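You operate a simulated robot arm through the tools that you are given. There is no shell and no other tool.

Carry out the task below with a simulated two-armed robot. There is one attempt and no reset: what you move stays moved.

## Task
Swap the empty core on the pad turntable for the pad that the table card names.
Fine: the core stands on the table, the steel weight lies on the pad, the drag dial is as on the card.

Only the result counts: the job must be done as asked and must still hold three seconds after the hand-in. Knocking over, shifting, dropping, spilling or breaking anything else fails it.

## Robot
Two 7-joint arms with fingered hands on one trunk that stands fixed in place. Base frame: the origin is at the foot of the trunk, x ahead of it, y to its left, z up; the work surface is at about z = 850. Units: mm, rad, N and s.
The left shoulder is at [70, 169, 1218], the right one opposite. With the tool pointing down near the work surface each hand reaches from about 240 to 680 mm from the base axis, measured 20 degrees to its own side. Payload 3.4 kg a hand.
The tool frame of a hand sits at the grasp point between the pads (the TCP): z along the fingers, y along the line on which they close. The tips reach 23 mm beyond it. Largest opening 116 mm; the body of the gripper starts 65 mm behind the TCP. The gripper is a hand of 4 fingers: y runs from the thumb to the fingers, the wrist lies at [0, 0, -211] in the tool frame.
Orientation is that of the tool frame in the base frame, as [roll, pitch, yaw] about the fixed x, y, z axes, in that order (R = Rz(yaw) Ry(pitch) Rx(roll)). With the fingers straight down and closing along the base's y, the tool's x points along the base's -x, its y along +y and its z along -z.

## Interface
- The arms move only by the tool send_rows. It takes "left_targets", "right_targets" or both (then of equal length, played together; a hand with none holds still); each is a list of rows, each an object of numbers (a shift or turn left out is 0): "dx", "dy", "dz": the shift along the base's x, y, z in mm; "wx", "wy", "wz": the turn, a rotation vector about the base's x, y, z in rad. In form: [{"dx": .., "dy": .., "dz": .., "wx": .., "wy": .., "wz": ..}, ...]. A call has 1 to 20 rows; each row is the pose to reach, as a shift and turn from the pose commanded when the call began. Each row takes 0.2 s and may step no farther than 50 mm and 0.15 rad from the row before; otherwise, the whole call is refused. Where a pose cannot be reached the arm comes as near as it can. A force on the tool above 40 N (or 10 N above the force at the start of the call, whichever is more), or a blocked arm, ends the call early, and 0.2 s more pass. In this call time passes only in rows, and 0.2 s behind the last. The reply holds the time, the measured pose of the TCP, the force on the tool along the base axes, the opening and the grip force, in the units named above and with some noise, with the torque about the TCP (base axes, N m) and any sound that the robot's microphone picked up, and new pictures: "views" is both (left out), scene, wrist or none (wrist: the cameras of the hands that moved).
- Cameras (640 x 400 px; columns grow to the right, rows downward): "scene" is now at [117.3, -56.3, 1442.2]; the picture's right is [-0.63, -0.78, 0.00], its down [-0.49, 0.40, -0.78] and it looks along [0.60, -0.49, -0.63] (base axes); focal length 243 px, centre (320, 200). "left" rides on the left gripper at [-69, 1, -90] in its tool frame; the picture's right is [-0.01, -1.00, 0.00], its down [0.79, -0.01, -0.61] and it looks along [0.61, -0.01, 0.79] (tool axes); focal length 251 px, centre (320, 200). "right" rides on the right gripper at [69, 1, -90] in its tool frame; the picture's right is [-0.01, 1.00, 0.00], its down [-0.79, -0.01, -0.61] and it looks along [-0.61, -0.01, 0.79] (tool axes); focal length 251 px, centre (320, 200). There is no depth. A picture from a camera that has moved, and an enlarged one, comes with that camera's place and axes in the base frame and with its lens.
- raise_lower(by): slides the trunk up (or, below 0, down) by that many mm; the arms and the scene camera ride with it, the base frame stays. It gives what a move gives, with no picture.
- curl_fingers(finger1, finger2, finger3, thumb_bend, hand): sets how far each is bent, from 0 (flat) to 1 (curled in); at 0.3 the hand is open as for a grip, at 0.7 the pads meet at the TCP. One left out holds its place. A second passes; each finger stops where it meets its share of the squeeze, and holds until it gets a number again. It is the only way to open and close the hand. It gives what a move gives, with no picture; readings hold the bend of each and the force on the fingers (four entries, about 0 where the hand has none), thumb and palm.
- turn_head(pan, tilt): turns the head with the scene camera to pan (to the left, within 1.501 rad either way) and tilt (down, from -0.506 to 1.204), counted from straight ahead of the robot. It gives what a move gives, and a new picture of the scene camera.
- zoom(camera, box): a new picture of the part [left, top, right, bottom] of that camera's present view, enlarged. No time passes.
- sign_off(): hands the job in; it is judged then, once.

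Places have to be worked out from the pictures, the camera data and where the tool is seen. Open the grippers and draw the arms clear of the work before you hand the job in, unless the task says otherwise.

The tools are called after "Call:" by a JSON object that holds its "name" and its "arguments". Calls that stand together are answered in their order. send_rows: Moves the arms, as the interface text tells. Its arguments: {"type":"object","properties":{"left_targets":{"type":"array","items":{"type":"object","properties":{"dx":{"type":"number"},"dy":{"type":"number"},"dz":{"type":"number"},"wx":{"type":"number"},"wy":{"type":"number"},"wz":{"type":"number"}}}},"right_targets":{"type":"array","items":{"type":"object","properties":{"dx":{"type":"number"},"dy":{"type":"number"},"dz":{"type":"number"},"wx":{"type":"number"},"wy":{"type":"number"},"wz":{"type":"number"}}}},"views":{"type":"string","enum":["both","scene","wrist","none"]}},"required":[]} The other tools are called the same way: raise_lower (by) slides the trunk up or down; curl_fingers (finger1, finger2, finger3, thumb_bend, hand) moves the fingers one by one; turn_head (pan, tilt) turns the head that bears the scene camera; zoom (camera, box) takes an enlarged picture of a part of a camera's view; sign_off () hands the job in.

At the start:

```text
time_s: 0.0
left_ee_pos: [471.2, -55.0, 1202.8]
left_tcp_rot: [-3.141, 0.001, -3.139]
left_force: [-0.4, -0.1, 0.2]
left_moment: [0.02, 0.01, -0.03]
left_grip_width: 115.8
left_grasp_force: 0.0
left_shape: jaw
left_bend: [0.3, 0.3, 0.3, 0.3]
left_finger forces: [0.0, 0.1, 0.0, 0.0, 0.1, 0.0]
right_ee_pos: [336.8, -455.6, 1242.7]
right_tcp_rot: [3.141, -0.001, 3.141]
right_force: [1.0, 0.1, 0.2]
right_moment: [0.01, -0.01, 0.02]
right_grip_width: 115.9
right_grasp_force: 0.1
right_shape: jaw
right_bend: [0.3, 0.3, 0.3, 0.3]
right_finger forces: [0.1, 0.0, 0.0, 0.1, 0.0, 0.0]
trunk travel left (down, up): [-725.0, 215.0]
head pan, tilt: [-0.684, 0.677]
```

scene: 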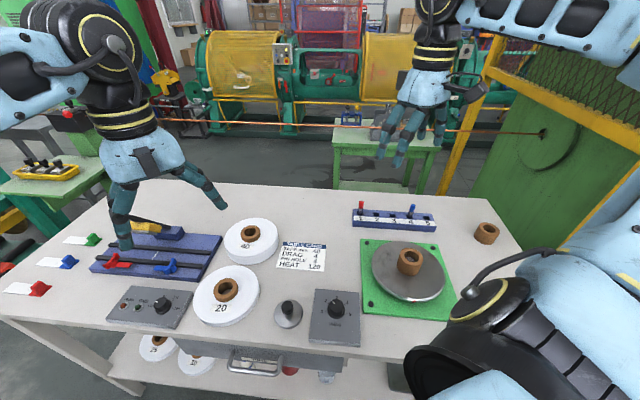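
right: 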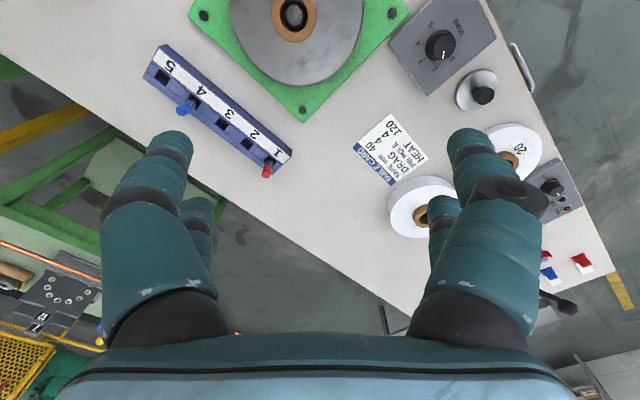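
left: 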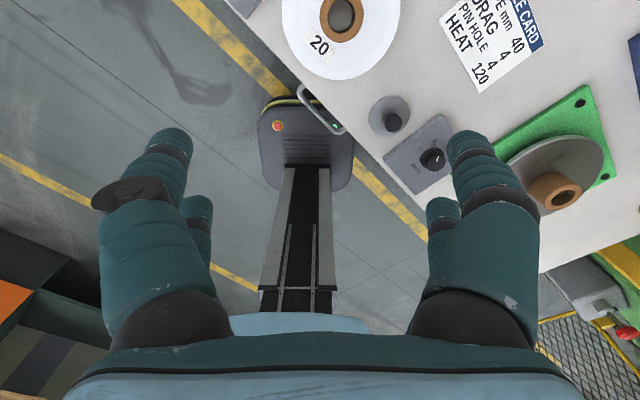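

The scene shows a card, two tape pads (40 and 20), a turntable with an empty core, a drag dial box, a weight with knob. I zoom on the card and on the objects to read them.

Call:
{"name": "zoom", "arguments": {"camera": "scene", "box": [260, 220, 360, 282]}}

Call:
{"name": "zoom", "arguments": {"camera": "scene", "box": [260, 270, 380, 345]}}

Call:
{"name": "zoom", "arguments": {"camera": "scene", "box": [340, 200, 520, 312]}}

Call:
{"name": "zoom", "arguments": {"camera": "scene", "box": [180, 210, 310, 330]}}

Call:
{"name": "zoom", "arguments": {"camera": "right", "box": [340, 0, 540, 190]}}

```text
6.40 times, centred on (310, 251) of scene
camera zoom: at [117.3, -56.3, 1442.2], right [-0.63, -0.78, 0.0], down [-0.49, 0.4, -0.78], along [0.6, -0.49, -0.63], focal length 1555 px, centre (384, -126)
```

zoom: 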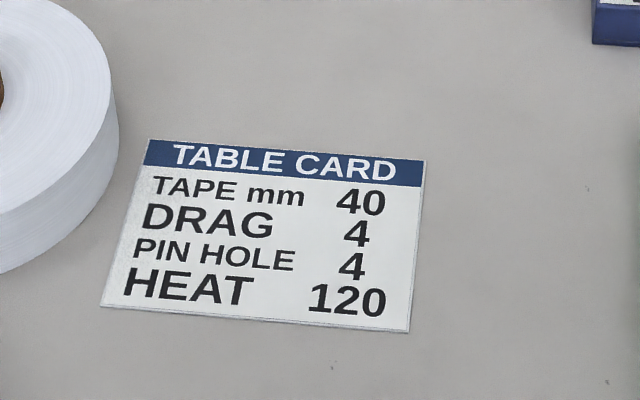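

```text
5.33 times, centred on (320, 308) of scene
camera zoom: at [117.3, -56.3, 1442.2], right [-0.63, -0.78, 0.0], down [-0.49, 0.4, -0.78], along [0.6, -0.49, -0.63], focal length 1296 px, centre (320, -373)
```

zoom: 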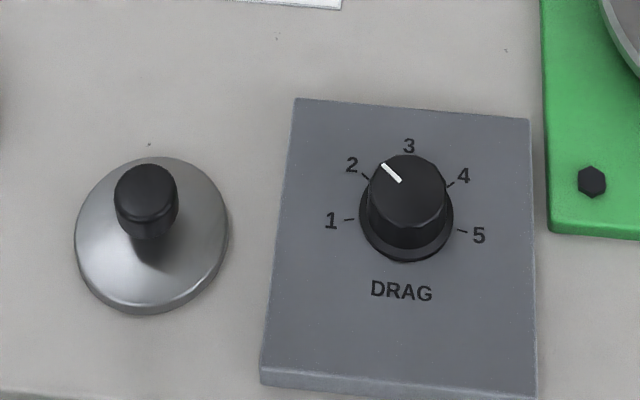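

```text
3.56 times, centred on (430, 256) of scene
camera zoom: at [117.3, -56.3, 1442.2], right [-0.63, -0.78, 0.0], down [-0.49, 0.4, -0.78], along [0.6, -0.49, -0.63], focal length 864 px, centre (-71, 1)
```

zoom: 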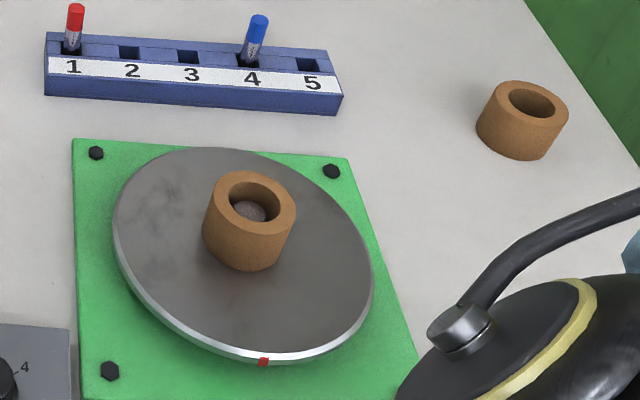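

```text
3.33 times, centred on (245, 270) of scene
camera zoom: at [117.3, -56.3, 1442.2], right [-0.63, -0.78, 0.0], down [-0.49, 0.4, -0.78], along [0.6, -0.49, -0.63], focal length 810 px, centre (570, -33)
```

zoom: 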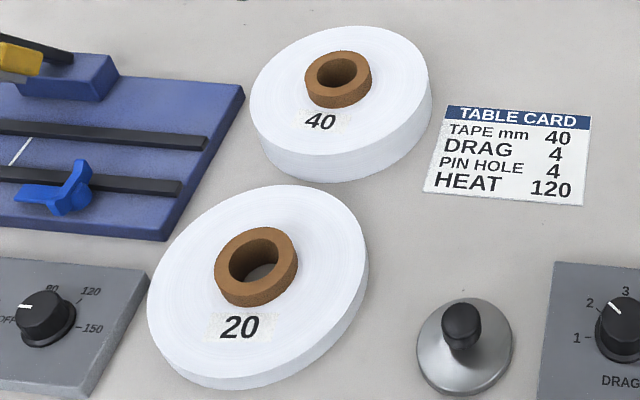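

```text
2.11 times, centred on (440, 95) of right
camera zoom: at [269.0, -454.7, 1332.5], right [0.01, 1.0, 0.0], down [0.79, -0.01, 0.61], along [0.61, -0.01, -0.79], focal length 529 px, centre (67, 421)
```

zoom: 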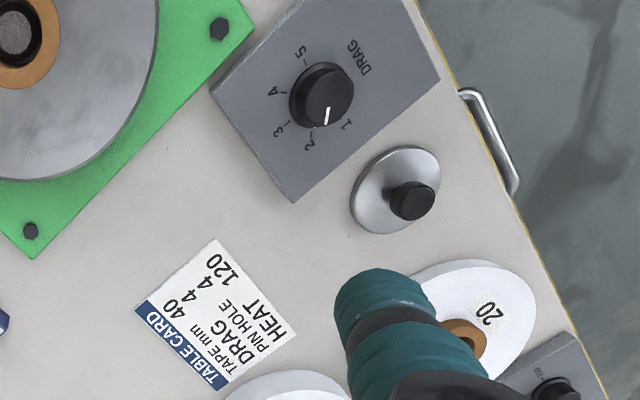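

The card says tape 40, drag 4; the dial pointer is now between 2 and 3. I turn the head to see the table from a different angle and check what lies around.

Call:
{"name": "turn_head", "arguments": {"pan": -0.5, "tilt": 0.9}}

```text
time_s: 0.8
left_ee_pos: [470.7, -55.4, 1202.6]
left_tcp_rot: [-3.141, 0.0, -3.141]
left_force: [-0.1, -0.2, -0.9]
left_moment: [0.0, -0.01, -0.01]
left_grip_width: 116.0
left_grasp_force: 0.1
left_shape: jaw
left_bend: [0.3, 0.3, 0.3, 0.3]
left_finger forces: [0.0, 0.0, 0.0, 0.1, 0.0, 0.1]
right_ee_pos: [336.7, -455.5, 1243.2]
right_tcp_rot: [-3.141, -0.002, -3.14]
right_force: [0.4, -0.1, -0.9]
right_moment: [0.02, -0.02, 0.0]
right_grip_width: 116.1
right_grasp_force: 0.1
right_shape: jaw
right_bend: [0.3, 0.3, 0.3, 0.3]
right_finger forces: [0.0, 0.0, 0.0, 0.0, 0.0, 0.1]
trunk travel left (down, up): [-725.0, 215.0]
head pan, tilt: [-0.499, 0.901]
camera scene: at [117.0, -38.3, 1424.1], right [-0.48, -0.88, 0.0], down [-0.69, 0.38, -0.62], along [0.55, -0.3, -0.78], focal length 243 px, centre (320, 200)
```

scene: 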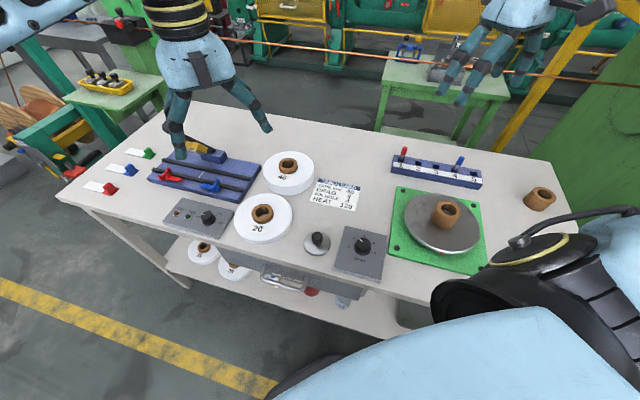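

I check the items on the lower shelf and get detailed views of the table things from this head pose.

Call:
{"name": "zoom", "arguments": {"camera": "scene", "box": [170, 220, 270, 282]}}

Call:
{"name": "zoom", "arguments": {"camera": "scene", "box": [220, 145, 380, 245]}}

Call:
{"name": "zoom", "arguments": {"camera": "scene", "box": [380, 140, 560, 270]}}

Call:
{"name": "zoom", "arguments": {"camera": "scene", "box": [290, 220, 400, 290]}}

```text
6.40 times, centred on (220, 251) of scene
camera zoom: at [117.0, -38.3, 1424.1], right [-0.48, -0.88, 0.0], down [-0.69, 0.38, -0.62], along [0.55, -0.3, -0.78], focal length 1555 px, centre (960, -126)
```

zoom: 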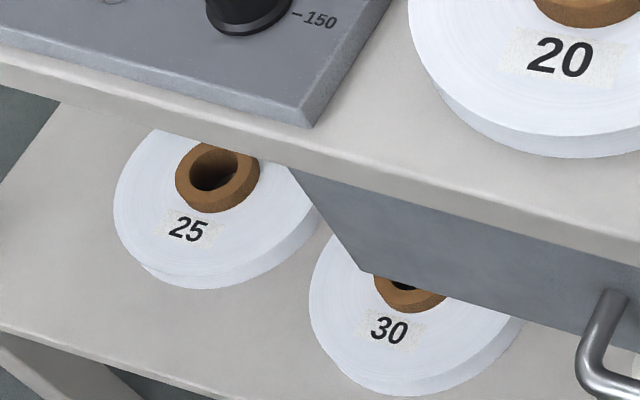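

```text
4.00 times, centred on (300, 195) of scene
camera zoom: at [117.0, -38.3, 1424.1], right [-0.48, -0.88, 0.0], down [-0.69, 0.38, -0.62], along [0.55, -0.3, -0.78], focal length 972 px, centre (400, 220)
```

zoom: 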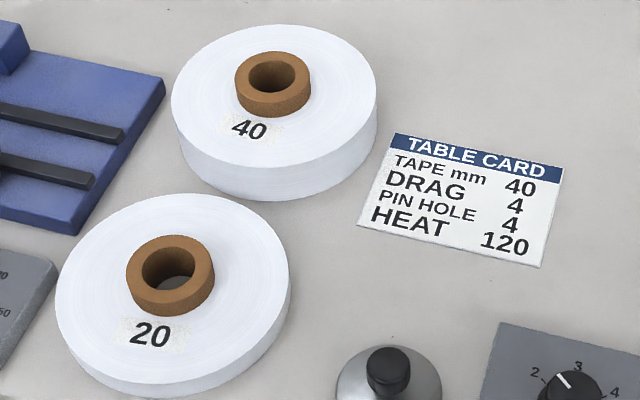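

```text
3.08 times, centred on (470, 205) of scene
camera zoom: at [117.0, -38.3, 1424.1], right [-0.48, -0.88, 0.0], down [-0.69, 0.38, -0.62], along [0.55, -0.3, -0.78], focal length 747 px, centre (-142, 185)
```

zoom: 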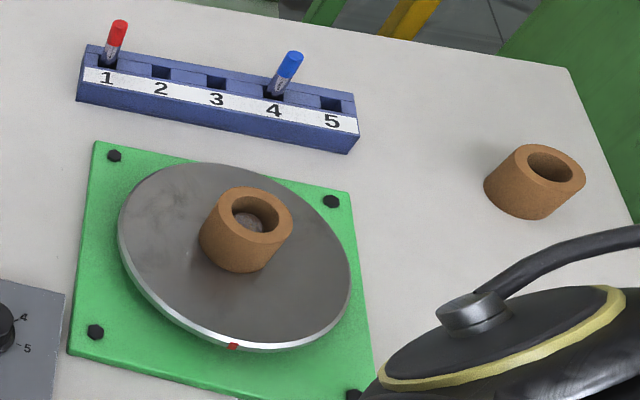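

```text
5.71 times, centred on (345, 255) of scene
camera zoom: at [117.0, -38.3, 1424.1], right [-0.48, -0.88, 0.0], down [-0.69, 0.38, -0.62], along [0.55, -0.3, -0.78], focal length 1388 px, centre (177, -114)
```

zoom: 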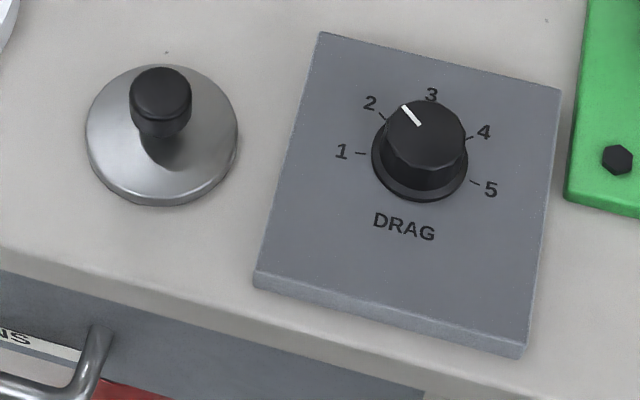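

The 40 pad lies at the far side, about (650, -218), the turntable core at about (279, -490). I take close views with the right wrist camera from here to triangulate.

Call:
{"name": "zoom", "arguments": {"camera": "right", "box": [180, 0, 420, 150]}}

Call:
{"name": "zoom", "arguments": {"camera": "right", "box": [360, 0, 560, 125]}}

Call:
{"name": "zoom", "arguments": {"camera": "left", "box": [360, 60, 640, 235]}}

```text
2.67 times, centred on (300, 75) of right
camera zoom: at [269.0, -454.7, 1332.5], right [0.01, 1.0, 0.0], down [0.79, -0.01, 0.61], along [0.61, -0.01, -0.79], focal length 670 px, centre (373, 533)
```

zoom: 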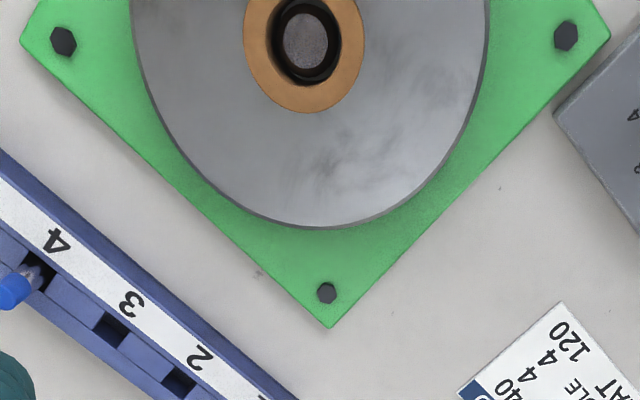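

```text
3.20 times, centred on (460, 62) of right
camera zoom: at [269.0, -454.7, 1332.5], right [0.01, 1.0, 0.0], down [0.79, -0.01, 0.61], along [0.61, -0.01, -0.79], focal length 805 px, centre (-128, 640)
```

zoom: 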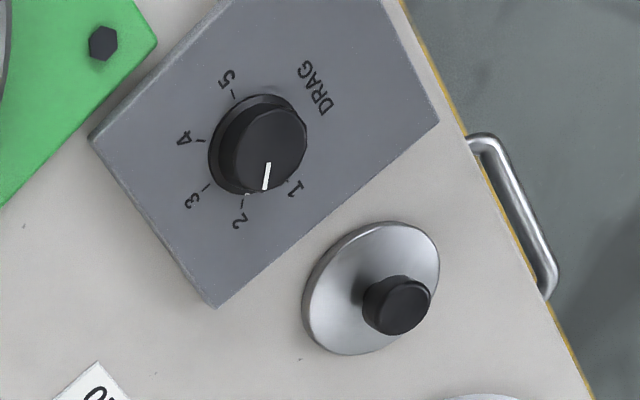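

```text
2.29 times, centred on (500, 148) of left
camera zoom: at [538.3, -55.3, 1293.4], right [0.01, -1.0, 0.0], down [-0.79, -0.01, 0.61], along [-0.61, -0.01, -0.79], focal length 575 px, centre (-91, 320)
```

zoom: 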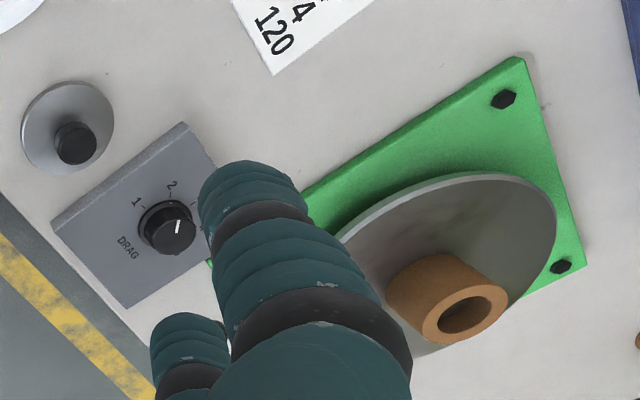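

Turntable core measured near (279, -490, top about 937). I move the right hand above it at a safe height to look from closer.

Call:
{"name": "send_rows", "arguments": {"right_targets": [{"dx": -11, "dy": -7, "dz": -30}, {"dx": -23, "dy": -14, "dz": -65}, {"dx": -35, "dy": -21, "dz": -100}, {"dx": -47, "dy": -28, "dz": -135}, {"dx": -58, "dy": -34, "dz": -170}]}}

```text
time_s: 1.9
left_ee_pos: [470.9, -55.9, 1203.7]
left_tcp_rot: [3.139, -0.001, -3.139]
left_force: [0.0, -0.3, -0.8]
left_moment: [0.01, -0.02, -0.01]
left_grip_width: 115.8
left_grasp_force: 0.1
left_shape: jaw
left_bend: [0.3, 0.3, 0.3, 0.3]
left_finger forces: [0.0, 0.1, 0.0, 0.0, 0.0, 0.0]
right_ee_pos: [277.7, -488.2, 1073.0]
right_tcp_rot: [3.141, 0.001, -3.141]
right_force: [-0.7, 0.5, -1.2]
right_moment: [-0.02, -0.01, -0.01]
right_grip_width: 115.8
right_grasp_force: 0.0
right_shape: jaw
right_bend: [0.3, 0.3, 0.3, 0.3]
right_finger forces: [0.0, 0.0, 0.1, 0.0, 0.0, 0.0]
trunk travel left (down, up): [-725.0, 215.0]
head pan, tilt: [-0.499, 0.901]
camera scene: at [116.8, -38.9, 1424.1], right [-0.48, -0.88, 0.0], down [-0.69, 0.38, -0.62], along [0.55, -0.3, -0.78], focal length 243 px, centre (320, 200)
camera right: at [210.3, -489.0, 1162.6], right [0.01, 1.0, 0.0], down [0.79, -0.01, 0.61], along [0.61, 0.0, -0.79], focal length 251 px, centre (320, 200)
```

scene: 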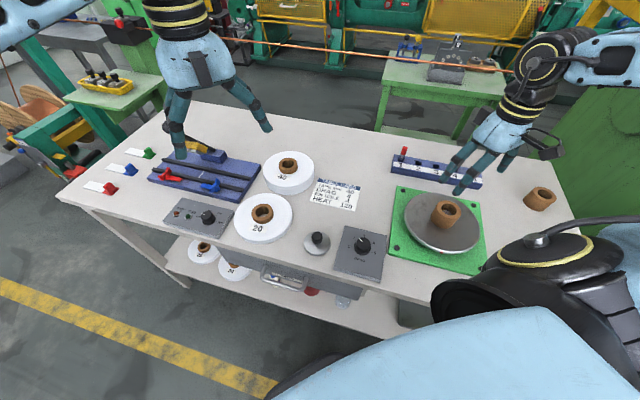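
right: 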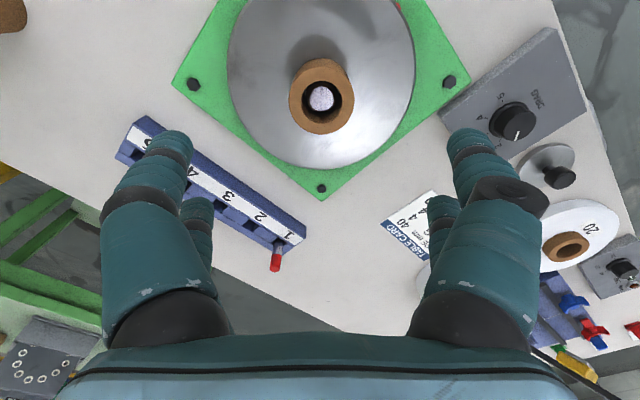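

The core is seen just behind the TCP. I zoom to measure it.

Call:
{"name": "zoom", "arguments": {"camera": "right", "box": [240, 30, 420, 142]}}

Call:
{"name": "zoom", "arguments": {"camera": "right", "box": [160, 0, 480, 200]}}

```text
3.56 times, centred on (330, 86) of right
camera zoom: at [210.3, -489.0, 1162.6], right [0.01, 1.0, 0.0], down [0.79, -0.01, 0.61], along [0.61, 0.0, -0.79], focal length 894 px, centre (284, 605)
```

zoom: 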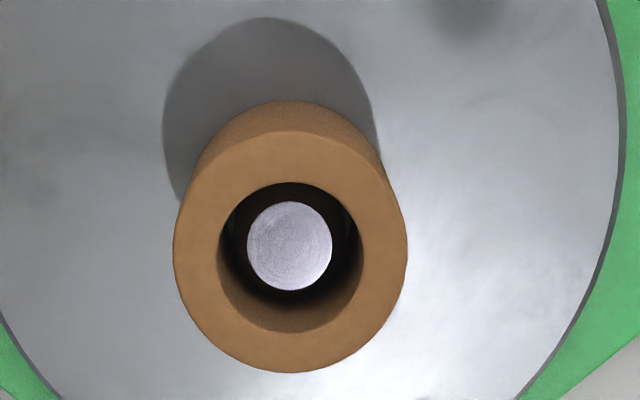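

```text
2.00 times, centred on (320, 100) of right
camera zoom: at [210.3, -489.0, 1162.6], right [0.01, 1.0, 0.0], down [0.79, -0.01, 0.61], along [0.61, 0.0, -0.79], focal length 503 px, centre (320, 400)
```

zoom: 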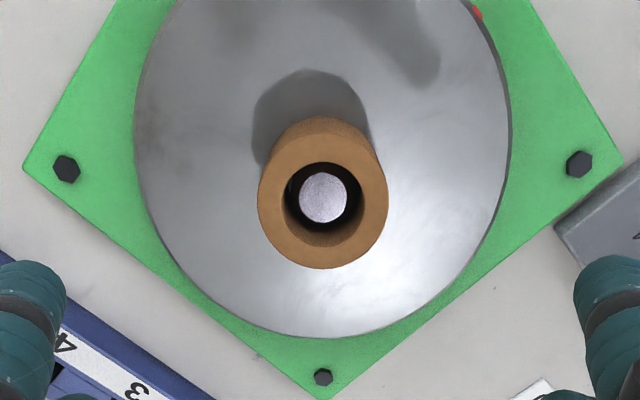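

I estimate the core centre at (275, -488), top about z 937, OD about 57, platter about z 895. I descend to just above it and check the centring.

Call:
{"name": "send_rows", "arguments": {"right_targets": [{"dx": -2, "dy": 1, "dz": -45}, {"dx": -4, "dy": 2, "dz": -88}]}}

Call:
{"name": "zoom", "arguments": {"camera": "right", "box": [200, 80, 440, 230]}}

Call:
{"name": "zoom", "arguments": {"camera": "scene", "box": [380, 140, 560, 270]}}

```text
time_s: 2.5
left_ee_pos: [472.3, -55.6, 1202.7]
left_tcp_rot: [-3.141, -0.003, -3.14]
left_force: [0.7, 0.2, -1.1]
left_moment: [-0.01, 0.02, -0.03]
left_grip_width: 116.2
left_grasp_force: 0.1
left_shape: jaw
left_bend: [0.3, 0.3, 0.3, 0.3]
left_finger forces: [0.1, 0.0, 0.0, 0.0, 0.0, 0.0]
right_ee_pos: [274.6, -485.4, 984.1]
right_tcp_rot: [3.141, 0.001, 3.141]
right_force: [-0.2, -1.6, -0.5]
right_moment: [0.0, -0.01, 0.01]
right_grip_width: 115.8
right_grasp_force: 0.0
right_shape: jaw
right_bend: [0.3, 0.3, 0.3, 0.3]
right_finger forces: [0.0, 0.1, 0.0, 0.1, 0.0, 0.0]
trunk travel left (down, up): [-725.0, 215.0]
head pan, tilt: [-0.499, 0.901]
camera scene: at [118.2, -39.6, 1423.9], right [-0.48, -0.88, 0.0], down [-0.69, 0.38, -0.62], along [0.54, -0.3, -0.78], focal length 243 px, centre (320, 200)
camera right: at [206.0, -486.0, 1072.9], right [0.01, 1.0, 0.0], down [0.79, -0.01, 0.61], along [0.61, 0.0, -0.79], focal length 251 px, centre (320, 200)
```

scene: 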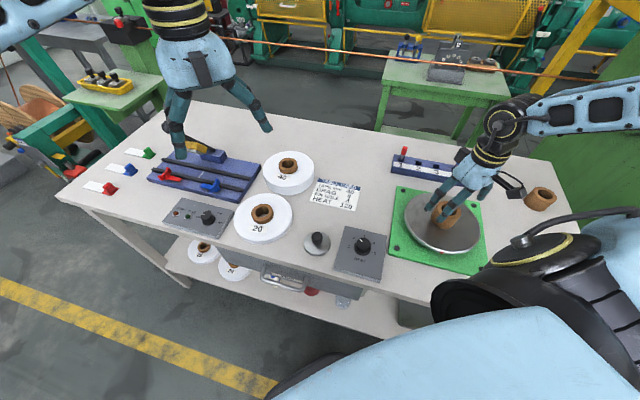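
right: 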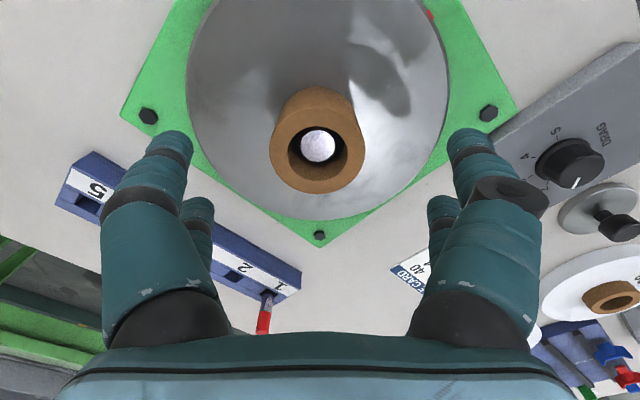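

```text
2.67 times, centred on (320, 155) of right
camera zoom: at [206.0, -486.0, 1072.9], right [0.01, 1.0, 0.0], down [0.79, -0.01, 0.61], along [0.61, 0.0, -0.79], focal length 670 px, centre (320, 320)
```

zoom: 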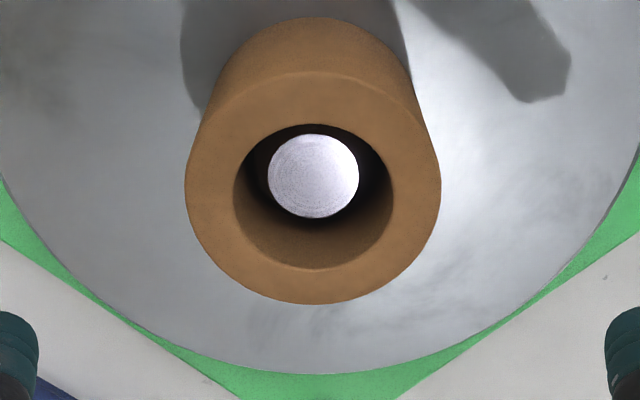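

```text
3.08 times, centred on (470, 205) of scene
camera zoom: at [118.2, -39.6, 1423.9], right [-0.48, -0.88, 0.0], down [-0.69, 0.38, -0.62], along [0.54, -0.3, -0.78], focal length 747 px, centre (-142, 185)
```

zoom: 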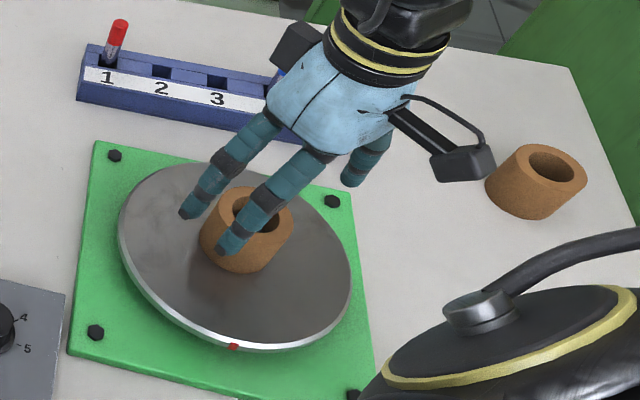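

Core centred at about (273.6, -487) within 1–2 mm, top z ≈ 936. I descend so the pads span most of the core, tips about 8 mm above the platter.

Call:
{"name": "send_rows", "arguments": {"right_targets": [{"dx": -0.5, "dy": 0, "dz": -30}, {"dx": -1, "dy": 0.3, "dz": -50}, {"dx": -1, "dy": 0.3, "dz": -58}]}}

Call:
{"name": "zoom", "arguments": {"camera": "scene", "box": [380, 140, 560, 270]}}

```text
time_s: 3.4
left_ee_pos: [469.8, -54.0, 1203.6]
left_tcp_rot: [-3.141, 0.002, -3.139]
left_force: [-0.4, 1.2, -0.1]
left_moment: [0.02, 0.02, 0.01]
left_grip_width: 115.9
left_grasp_force: 0.1
left_shape: jaw
left_bend: [0.3, 0.3, 0.3, 0.3]
left_finger forces: [0.1, 0.0, 0.1, 0.1, 0.1, 0.0]
right_ee_pos: [273.0, -484.0, 927.6]
right_tcp_rot: [-3.141, 0.001, -3.141]
right_force: [-1.3, 0.2, -0.9]
right_moment: [0.05, -0.02, -0.01]
right_grip_width: 116.1
right_grasp_force: 0.1
right_shape: jaw
right_bend: [0.3, 0.3, 0.3, 0.3]
right_finger forces: [0.1, 0.1, 0.1, 0.1, 0.0, 0.0]
trunk travel left (down, up): [-725.0, 215.0]
head pan, tilt: [-0.499, 0.901]
camera scene: at [116.5, -38.0, 1424.1], right [-0.48, -0.88, 0.0], down [-0.69, 0.38, -0.62], along [0.55, -0.3, -0.78], focal length 243 px, centre (320, 200)
camera right: at [205.0, -483.8, 1017.0], right [0.01, 1.0, 0.0], down [0.79, -0.01, 0.61], along [0.61, -0.01, -0.79], focal length 251 px, centre (320, 200)
```

scene: 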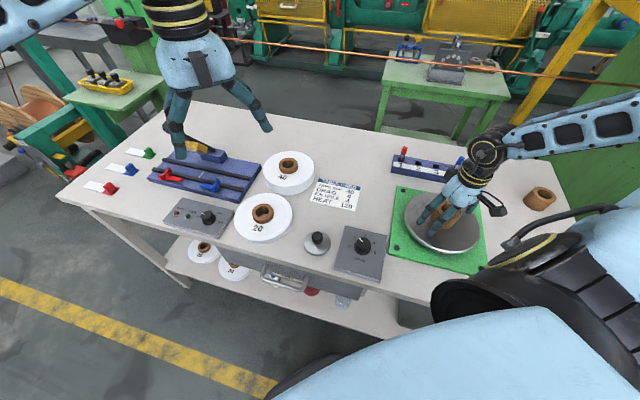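
right: 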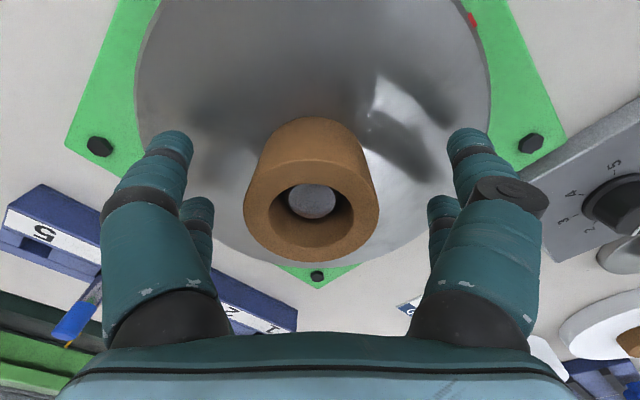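

```text
3.08 times, centred on (470, 205) of scene
camera zoom: at [116.5, -38.0, 1424.1], right [-0.48, -0.88, 0.0], down [-0.69, 0.38, -0.62], along [0.55, -0.3, -0.78], focal length 747 px, centre (-142, 185)
```

zoom: 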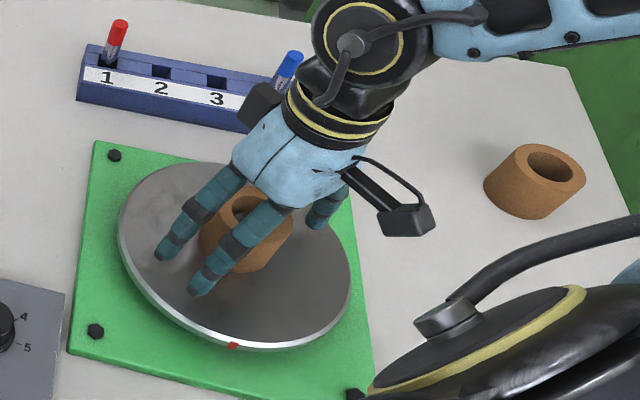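

The core sits about 3 mm to the −y side of the TCP (image centre 311.5 vs 320). I shift by −3 mm in y.

Call:
{"name": "send_rows", "arguments": {"right_targets": [{"dx": 0, "dy": -3, "dz": 0}], "views": "wrist"}}

```text
time_s: 3.8
left_ee_pos: [470.7, -56.0, 1203.1]
left_tcp_rot: [-3.14, 0.0, -3.142]
left_force: [0.8, 0.5, 0.0]
left_moment: [0.01, 0.03, -0.01]
left_grip_width: 115.8
left_grasp_force: 0.1
left_shape: jaw
left_bend: [0.3, 0.3, 0.3, 0.3]
left_finger forces: [0.0, 0.0, 0.0, 0.1, 0.0, 0.1]
right_ee_pos: [273.4, -487.3, 925.8]
right_tcp_rot: [3.141, -0.001, 3.14]
right_force: [-0.5, -0.4, 0.4]
right_moment: [-0.02, -0.02, 0.0]
right_grip_width: 116.0
right_grasp_force: 0.0
right_shape: jaw
right_bend: [0.3, 0.3, 0.3, 0.3]
right_finger forces: [0.0, 0.1, 0.0, 0.0, 0.1, 0.0]
trunk travel left (down, up): [-725.0, 215.0]
head pan, tilt: [-0.499, 0.901]
camera right: at [205.6, -487.2, 1015.7], right [0.01, 1.0, 0.0], down [0.79, -0.01, 0.61], along [0.61, -0.01, -0.8], focal length 251 px, centre (320, 200)
```

right: 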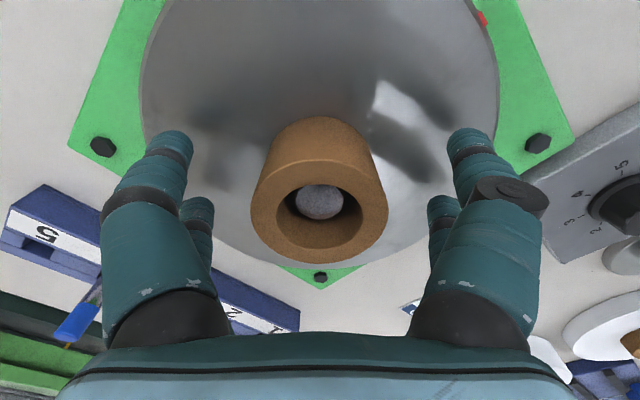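

The core is now centred between the fingers. I close all fingers partly to see how they bend and where they make contact.

Call:
{"name": "curl_fingers", "arguments": {"hand": "right", "finger1": 0.47, "finger2": 0.47, "finger3": 0.47, "thumb_bend": 0.47}}

Call:
{"name": "zoom", "arguments": {"camera": "right", "box": [80, 60, 560, 360]}}

Call:
{"name": "zoom", "arguments": {"camera": "scene", "box": [380, 140, 560, 270]}}

```text
time_s: 4.8
left_ee_pos: [470.1, -55.8, 1204.1]
left_tcp_rot: [-3.141, 0.0, -3.14]
left_force: [-0.1, 0.3, -0.2]
left_moment: [-0.01, 0.0, 0.0]
left_grip_width: 116.0
left_grasp_force: 0.0
left_shape: jaw
left_bend: [0.3, 0.3, 0.3, 0.3]
left_finger forces: [0.0, 0.1, 0.1, 0.1, 0.1, 0.0]
right_ee_pos: [272.7, -488.3, 925.8]
right_tcp_rot: [3.141, -0.001, -3.141]
right_force: [0.3, 0.8, 0.4]
right_moment: [-0.03, -0.02, -0.03]
right_grip_width: 67.8
right_grasp_force: 0.0
right_shape: fingers
right_bend: [0.47, 0.47, 0.47, 0.47]
right_finger forces: [0.0, 0.0, 0.0, 0.0, 0.1, 0.1]
trunk travel left (down, up): [-725.0, 215.0]
head pan, tilt: [-0.499, 0.901]
```

```text
1.33 times, centred on (320, 210) of right
camera zoom: at [205.6, -487.0, 1015.9], right [0.01, 1.0, 0.0], down [0.79, -0.01, 0.61], along [0.61, -0.01, -0.79], focal length 335 px, centre (320, 187)
```

zoom: 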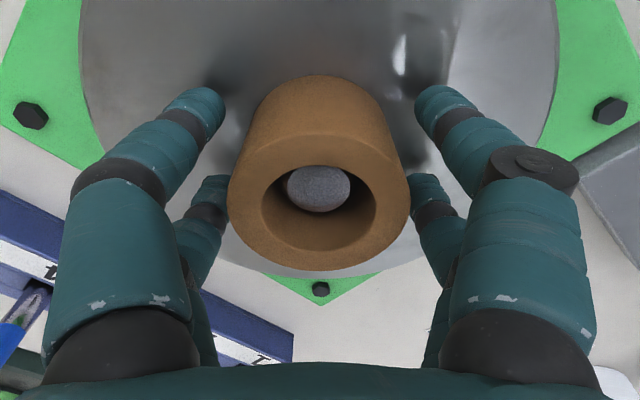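

```text
3.08 times, centred on (470, 205) of scene
camera zoom: at [117.0, -38.3, 1424.0], right [-0.48, -0.88, 0.0], down [-0.69, 0.38, -0.62], along [0.55, -0.3, -0.78], focal length 747 px, centre (-142, 185)
```

zoom: 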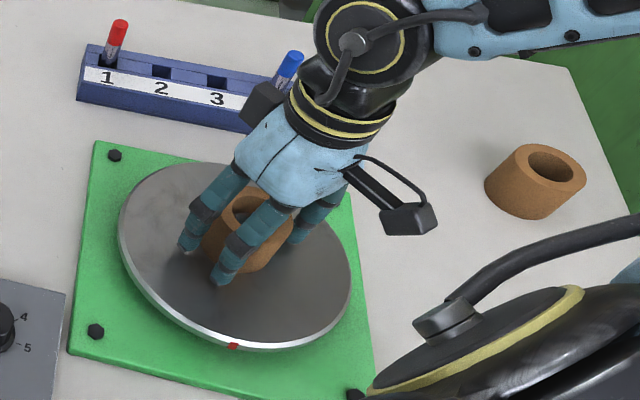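

Gripping is symmetric around the core with a 68 mm gap. I close further to squeeze the core.

Call:
{"name": "curl_fingers", "arguments": {"hand": "right", "finger1": 0.58, "finger2": 0.58, "finger3": 0.58, "thumb_bend": 0.58}}

Call:
{"name": "zoom", "arguments": {"camera": "right", "box": [80, 60, 560, 360]}}

```text
time_s: 5.8
left_ee_pos: [470.7, -54.3, 1203.5]
left_tcp_rot: [-3.14, -0.001, -3.14]
left_force: [0.3, 0.3, 0.9]
left_moment: [0.02, -0.02, -0.01]
left_grip_width: 116.0
left_grasp_force: 0.2
left_shape: jaw
left_bend: [0.3, 0.3, 0.3, 0.3]
left_finger forces: [0.0, 0.0, 0.0, 0.0, 0.0, 0.0]
right_ee_pos: [273.0, -488.1, 925.3]
right_tcp_rot: [-3.142, 0.0, -3.141]
right_force: [0.1, -0.1, 0.8]
right_moment: [0.03, 0.02, -0.01]
right_grip_width: 42.5
right_grasp_force: 3.2
right_shape: fingers
right_bend: [0.55, 0.53, 0.54, 0.56]
right_finger forces: [1.0, 2.2, 2.0, 0.0, 1.4, 0.0]
trunk travel left (down, up): [-725.0, 215.0]
head pan, tilt: [-0.499, 0.901]
```

```text
1.33 times, centred on (320, 210) of right
camera zoom: at [205.6, -487.0, 1015.9], right [0.01, 1.0, 0.0], down [0.79, -0.01, 0.61], along [0.61, -0.01, -0.79], focal length 335 px, centre (320, 187)
```

zoom: 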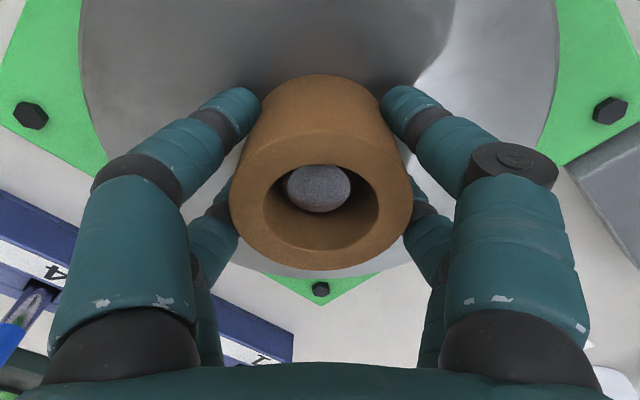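

Contact on all fingers, but only 3 N. I command a firmer curl.

Call:
{"name": "curl_fingers", "arguments": {"hand": "right", "finger1": 0.7, "finger2": 0.7, "finger3": 0.7, "thumb_bend": 0.7}}

Call:
{"name": "zoom", "arguments": {"camera": "right", "box": [80, 60, 560, 360]}}

```text
time_s: 6.8
left_ee_pos: [469.6, -54.3, 1203.6]
left_tcp_rot: [3.14, -0.001, -3.14]
left_force: [-0.1, -0.9, -0.2]
left_moment: [-0.01, -0.02, -0.03]
left_grip_width: 115.7
left_grasp_force: 0.1
left_shape: jaw
left_bend: [0.3, 0.3, 0.3, 0.3]
left_finger forces: [0.0, 0.1, 0.0, 0.0, 0.1, 0.0]
right_ee_pos: [273.2, -488.2, 926.6]
right_tcp_rot: [-3.142, 0.0, 3.141]
right_force: [0.6, -1.8, 1.5]
right_moment: [0.04, 0.0, -0.03]
right_grip_width: 38.8
right_grasp_force: 17.2
right_shape: fingers
right_bend: [0.54, 0.52, 0.56, 0.6]
right_finger forces: [7.7, 8.7, 6.4, 0.0, 11.4, 0.0]
trunk travel left (down, up): [-725.0, 215.0]
head pan, tilt: [-0.499, 0.901]
```

```text
1.33 times, centred on (320, 210) of right
camera zoom: at [205.5, -487.4, 1015.8], right [0.01, 1.0, 0.0], down [0.79, -0.01, 0.61], along [0.61, -0.01, -0.79], focal length 335 px, centre (320, 187)
```

zoom: 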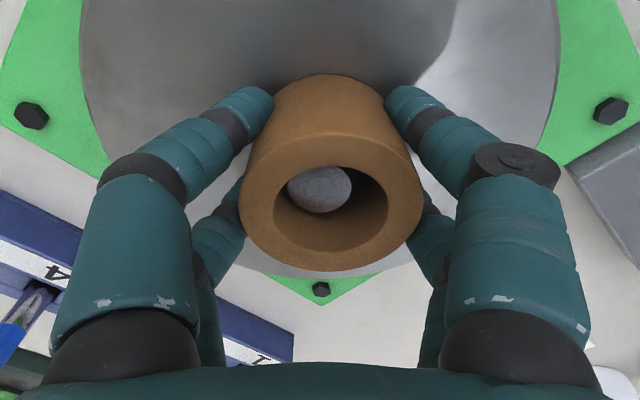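

Grip is now 17 N on the core. I lift straight up off the spindle.

Call:
{"name": "send_rows", "arguments": {"right_targets": [{"dz": 15}, {"dz": 40}, {"dz": 80}, {"dz": 110}]}}

```text
time_s: 7.8
left_ee_pos: [469.6, -55.2, 1203.2]
left_tcp_rot: [3.141, 0.0, -3.139]
left_force: [-0.1, -0.8, -0.2]
left_moment: [-0.01, -0.01, 0.01]
left_grip_width: 116.2
left_grasp_force: 0.1
left_shape: jaw
left_bend: [0.3, 0.3, 0.3, 0.3]
left_finger forces: [0.1, 0.0, 0.0, 0.0, 0.1, 0.0]
right_ee_pos: [273.6, -489.6, 1036.4]
right_tcp_rot: [-3.141, 0.0, -3.141]
right_force: [-0.4, -0.2, 0.6]
right_moment: [0.02, 0.01, -0.01]
right_grip_width: 38.3
right_grasp_force: 18.1
right_shape: fingers
right_bend: [0.54, 0.52, 0.57, 0.61]
right_finger forces: [8.6, 9.7, 6.3, 0.0, 11.0, 0.1]
trunk travel left (down, up): [-725.0, 215.0]
head pan, tilt: [-0.499, 0.901]
camera scene: at [116.4, -37.5, 1424.1], right [-0.48, -0.88, 0.0], down [-0.69, 0.37, -0.62], along [0.55, -0.3, -0.78], focal length 243 px, centre (320, 200)
camera right: at [206.6, -488.7, 1127.4], right [0.01, 1.0, 0.0], down [0.79, -0.01, 0.61], along [0.61, -0.01, -0.79], focal length 251 px, centre (320, 200)
```

scene: 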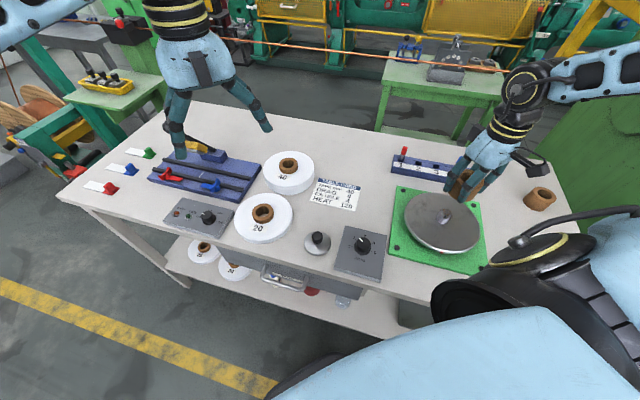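
right: 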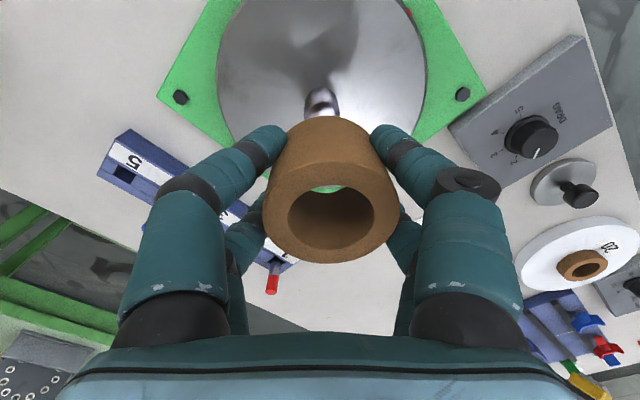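

The core is free of the spindle. I zoom on the spindle and platter to measure the pin.

Call:
{"name": "zoom", "arguments": {"camera": "scene", "box": [380, 170, 510, 280]}}

Call:
{"name": "zoom", "arguments": {"camera": "right", "box": [240, 60, 400, 160]}}

Call:
{"name": "zoom", "arguments": {"camera": "scene", "box": [290, 150, 450, 250]}}

```text
3.64 times, centred on (445, 225) of scene
camera zoom: at [116.4, -37.5, 1424.1], right [-0.48, -0.88, 0.0], down [-0.69, 0.37, -0.62], along [0.55, -0.3, -0.78], focal length 883 px, centre (-134, 109)
```

zoom: 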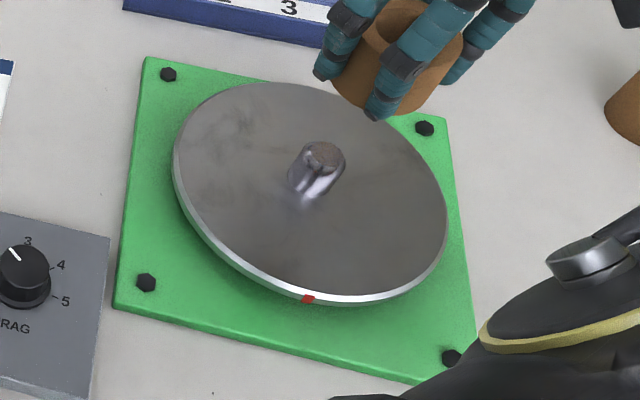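

```text
4.00 times, centred on (320, 110) of right
camera zoom: at [206.6, -488.7, 1127.4], right [0.01, 1.0, 0.0], down [0.79, -0.01, 0.61], along [0.61, -0.01, -0.79], focal length 1006 px, centre (320, 560)
```

zoom: 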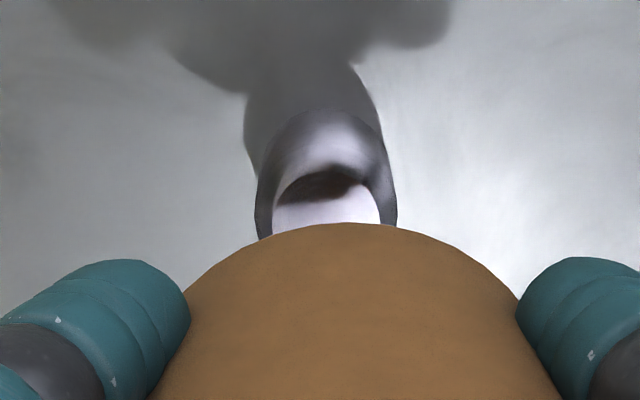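

```text
4.00 times, centred on (370, 200) of scene
camera zoom: at [116.4, -37.5, 1424.1], right [-0.48, -0.88, 0.0], down [-0.69, 0.37, -0.62], along [0.55, -0.3, -0.78], focal length 972 px, centre (120, 200)
```

zoom: 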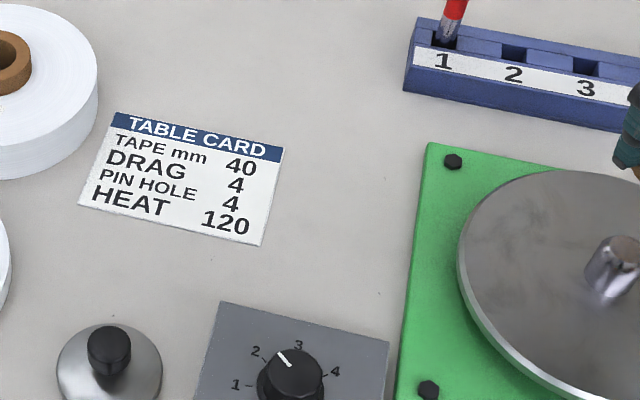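

Platter is at about z 890, the spindle at (275, -488) reaches about z 923. I carry the core to the free gap between card and turntable plate, about (430, -405), and look before lowering.

Call:
{"name": "send_rows", "arguments": {"right_targets": [{"dx": 39, "dy": 21}, {"dx": 78, "dy": 42}, {"dx": 117, "dy": 64}, {"dx": 156, "dy": 85}]}}

Call:
{"name": "zoom", "arguments": {"camera": "scene", "box": [290, 130, 450, 230]}}

```text
time_s: 8.8
left_ee_pos: [472.5, -53.9, 1201.7]
left_tcp_rot: [3.141, -0.002, -3.139]
left_force: [0.3, -0.2, 0.0]
left_moment: [0.0, 0.06, 0.05]
left_grip_width: 115.9
left_grasp_force: 0.0
left_shape: jaw
left_bend: [0.3, 0.3, 0.3, 0.3]
left_finger forces: [0.0, 0.0, 0.0, 0.1, 0.0, 0.1]
right_ee_pos: [433.4, -403.2, 1034.7]
right_tcp_rot: [-3.141, -0.001, -3.141]
right_force: [0.2, 0.2, -0.1]
right_moment: [0.02, 0.01, 0.0]
right_grip_width: 38.0
right_grasp_force: 17.5
right_shape: fingers
right_bend: [0.54, 0.52, 0.57, 0.61]
right_finger forces: [8.2, 9.6, 6.4, 0.0, 11.2, 0.0]
trunk travel left (down, up): [-725.0, 215.0]
head pan, tilt: [-0.499, 0.901]
camera scene: at [119.8, -37.3, 1423.8], right [-0.48, -0.88, 0.0], down [-0.69, 0.37, -0.62], along [0.54, -0.3, -0.78], focal length 243 px, centre (320, 200)
camera right: at [366.1, -403.9, 1124.9], right [0.01, 1.0, 0.0], down [0.8, -0.01, 0.6], along [0.6, -0.01, -0.8], focal length 251 px, centre (320, 200)
```

scene: 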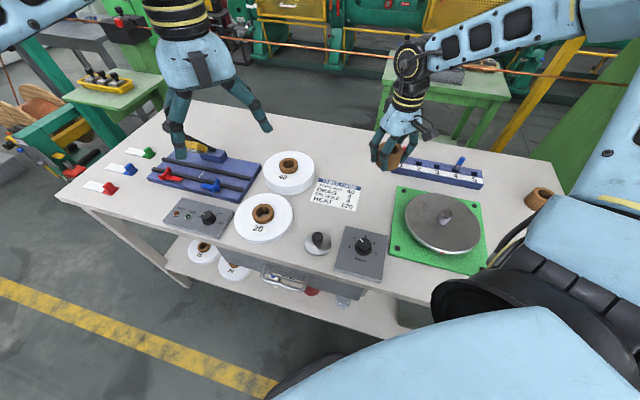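
right: 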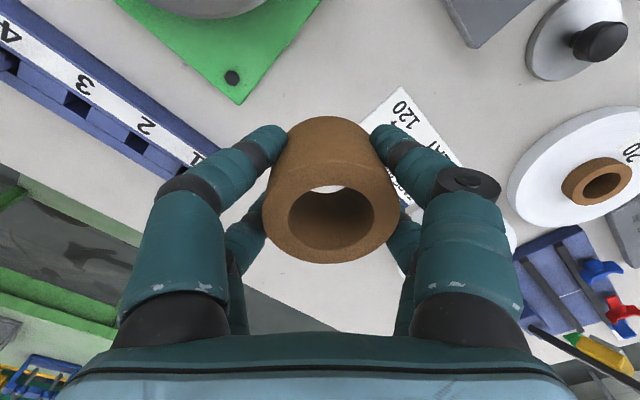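

```text
4.00 times, centred on (370, 180) of scene
camera zoom: at [119.8, -37.3, 1423.8], right [-0.48, -0.88, 0.0], down [-0.69, 0.37, -0.62], along [0.54, -0.3, -0.78], focal length 972 px, centre (120, 280)
```

zoom: 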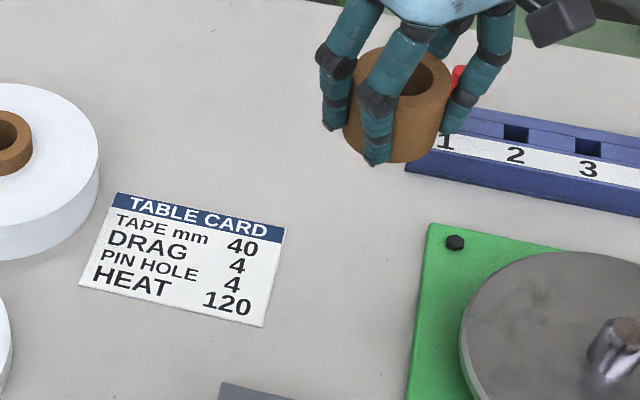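

The spot under the core is free: card corner at about (429, -322), plate corner at about (441, -489). I lower the core to just above the table.

Call:
{"name": "send_rows", "arguments": {"right_targets": [{"dx": -2, "dz": -45}, {"dx": -3, "dz": -90}, {"dx": -3, "dz": -120}, {"dx": -3, "dz": -138}]}}

Call:
{"name": "zoom", "arguments": {"camera": "scene", "box": [310, 150, 450, 240]}}

```text
time_s: 9.8
left_ee_pos: [470.7, -56.6, 1203.4]
left_tcp_rot: [3.141, -0.003, -3.139]
left_force: [0.6, 0.7, -0.5]
left_moment: [-0.04, 0.01, 0.02]
left_grip_width: 116.1
left_grasp_force: 0.0
left_shape: jaw
left_bend: [0.3, 0.3, 0.3, 0.3]
left_finger forces: [0.0, 0.0, 0.0, 0.1, 0.0, 0.1]
right_ee_pos: [429.1, -404.0, 896.4]
right_tcp_rot: [3.141, 0.0, 3.142]
right_force: [0.2, -0.3, -1.2]
right_moment: [-0.01, 0.01, -0.01]
right_grip_width: 37.8
right_grasp_force: 18.6
right_shape: fingers
right_bend: [0.54, 0.52, 0.57, 0.61]
right_finger forces: [8.3, 10.1, 6.7, 0.1, 11.5, 0.0]
trunk travel left (down, up): [-725.0, 215.0]
head pan, tilt: [-0.499, 0.901]
camera scene: at [117.7, -38.6, 1424.0], right [-0.48, -0.88, 0.0], down [-0.69, 0.38, -0.62], along [0.54, -0.3, -0.78], focal length 243 px, centre (320, 200)
camera right: at [361.9, -403.9, 986.6], right [0.01, 1.0, 0.0], down [0.79, -0.01, 0.61], along [0.61, -0.01, -0.79], focal length 251 px, centre (320, 200)
```

scene: 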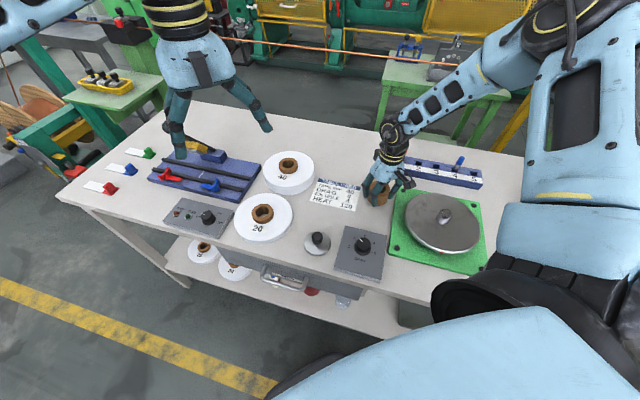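
right: 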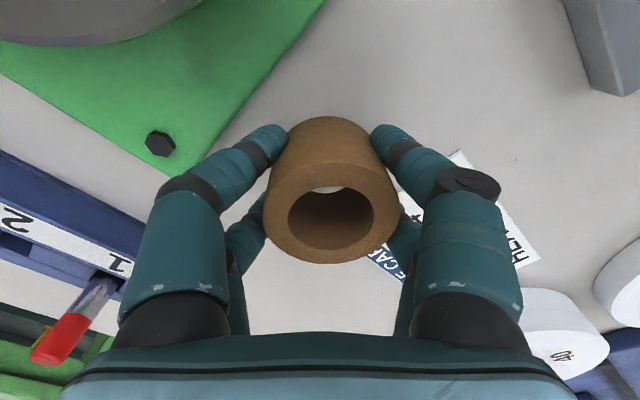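

```text
4.44 times, centred on (380, 195) of scene
camera zoom: at [117.7, -38.6, 1424.0], right [-0.48, -0.88, 0.0], down [-0.69, 0.38, -0.62], along [0.54, -0.3, -0.78], focal length 1080 px, centre (53, 222)
```

zoom: 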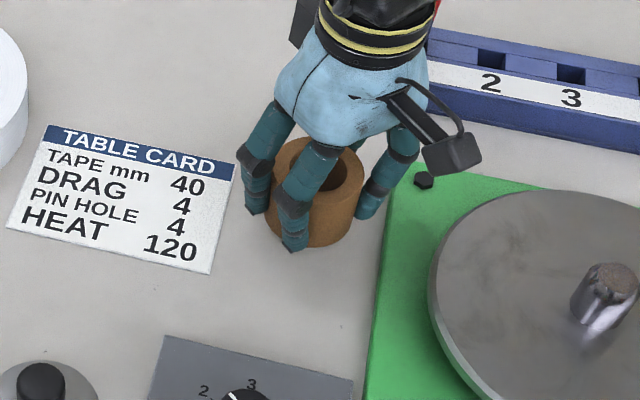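

The core hangs ~12 mm above the table in the gap. I lower in small steps until contact is felt.

Call:
{"name": "send_rows", "arguments": {"right_targets": [{"dz": -5}, {"dz": -8}, {"dz": -10}, {"dz": -11}, {"dz": -12}], "views": "none"}}

Call:
{"name": "zoom", "arguments": {"camera": "scene", "box": [340, 165, 420, 225]}}

```text
time_s: 10.9
left_ee_pos: [469.8, -54.7, 1203.0]
left_tcp_rot: [-3.141, -0.001, -3.14]
left_force: [0.1, -0.1, -0.3]
left_moment: [0.02, -0.04, -0.01]
left_grip_width: 116.0
left_grasp_force: 0.0
left_shape: jaw
left_bend: [0.3, 0.3, 0.3, 0.3]
left_finger forces: [0.0, 0.0, 0.1, 0.0, 0.0, 0.0]
right_ee_pos: [426.4, -405.0, 886.8]
right_tcp_rot: [3.141, 0.0, 3.141]
right_force: [0.0, 0.2, -0.4]
right_moment: [0.0, -0.03, -0.01]
right_grip_width: 37.9
right_grasp_force: 18.7
right_shape: fingers
right_bend: [0.54, 0.52, 0.57, 0.61]
right_finger forces: [8.2, 10.2, 6.7, 0.0, 11.6, 0.1]
trunk travel left (down, up): [-725.0, 215.0]
head pan, tilt: [-0.499, 0.901]
```

```text
6.67 times, centred on (380, 195) of scene
camera zoom: at [117.3, -38.3, 1424.0], right [-0.48, -0.88, 0.0], down [-0.69, 0.38, -0.62], along [0.55, -0.3, -0.78], focal length 1619 px, centre (-80, 233)
```

zoom: 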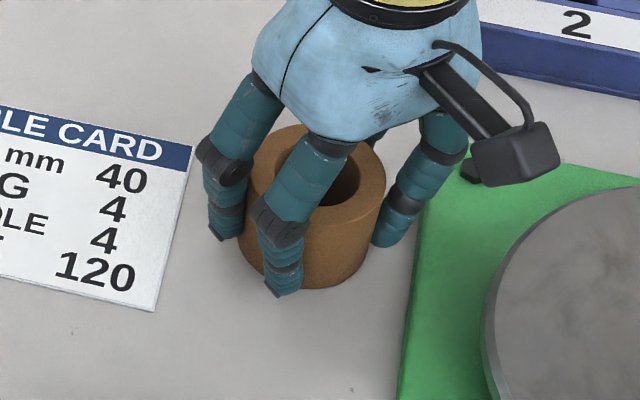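

No contact yet at TCP z 887. I continue in 1 mm steps.

Call:
{"name": "send_rows", "arguments": {"right_targets": [{"dz": -1}, {"dz": -2}, {"dz": -3}], "views": "none"}}

```text
time_s: 11.8
left_ee_pos: [470.5, -55.5, 1201.9]
left_tcp_rot: [3.142, 0.0, -3.141]
left_force: [-0.4, 0.8, -0.8]
left_moment: [0.0, 0.0, 0.01]
left_grip_width: 115.9
left_grasp_force: 0.1
left_shape: jaw
left_bend: [0.3, 0.3, 0.3, 0.3]
left_finger forces: [0.0, 0.0, 0.0, 0.1, 0.0, 0.0]
right_ee_pos: [428.7, -404.3, 884.2]
right_tcp_rot: [-3.141, 0.001, -3.141]
right_force: [0.7, 0.9, 0.4]
right_moment: [0.02, -0.02, 0.01]
right_grip_width: 38.0
right_grasp_force: 18.2
right_shape: fingers
right_bend: [0.54, 0.52, 0.57, 0.61]
right_finger forces: [8.4, 10.0, 6.8, 0.0, 11.5, 0.0]
trunk travel left (down, up): [-725.0, 215.0]
head pan, tilt: [-0.499, 0.901]
```

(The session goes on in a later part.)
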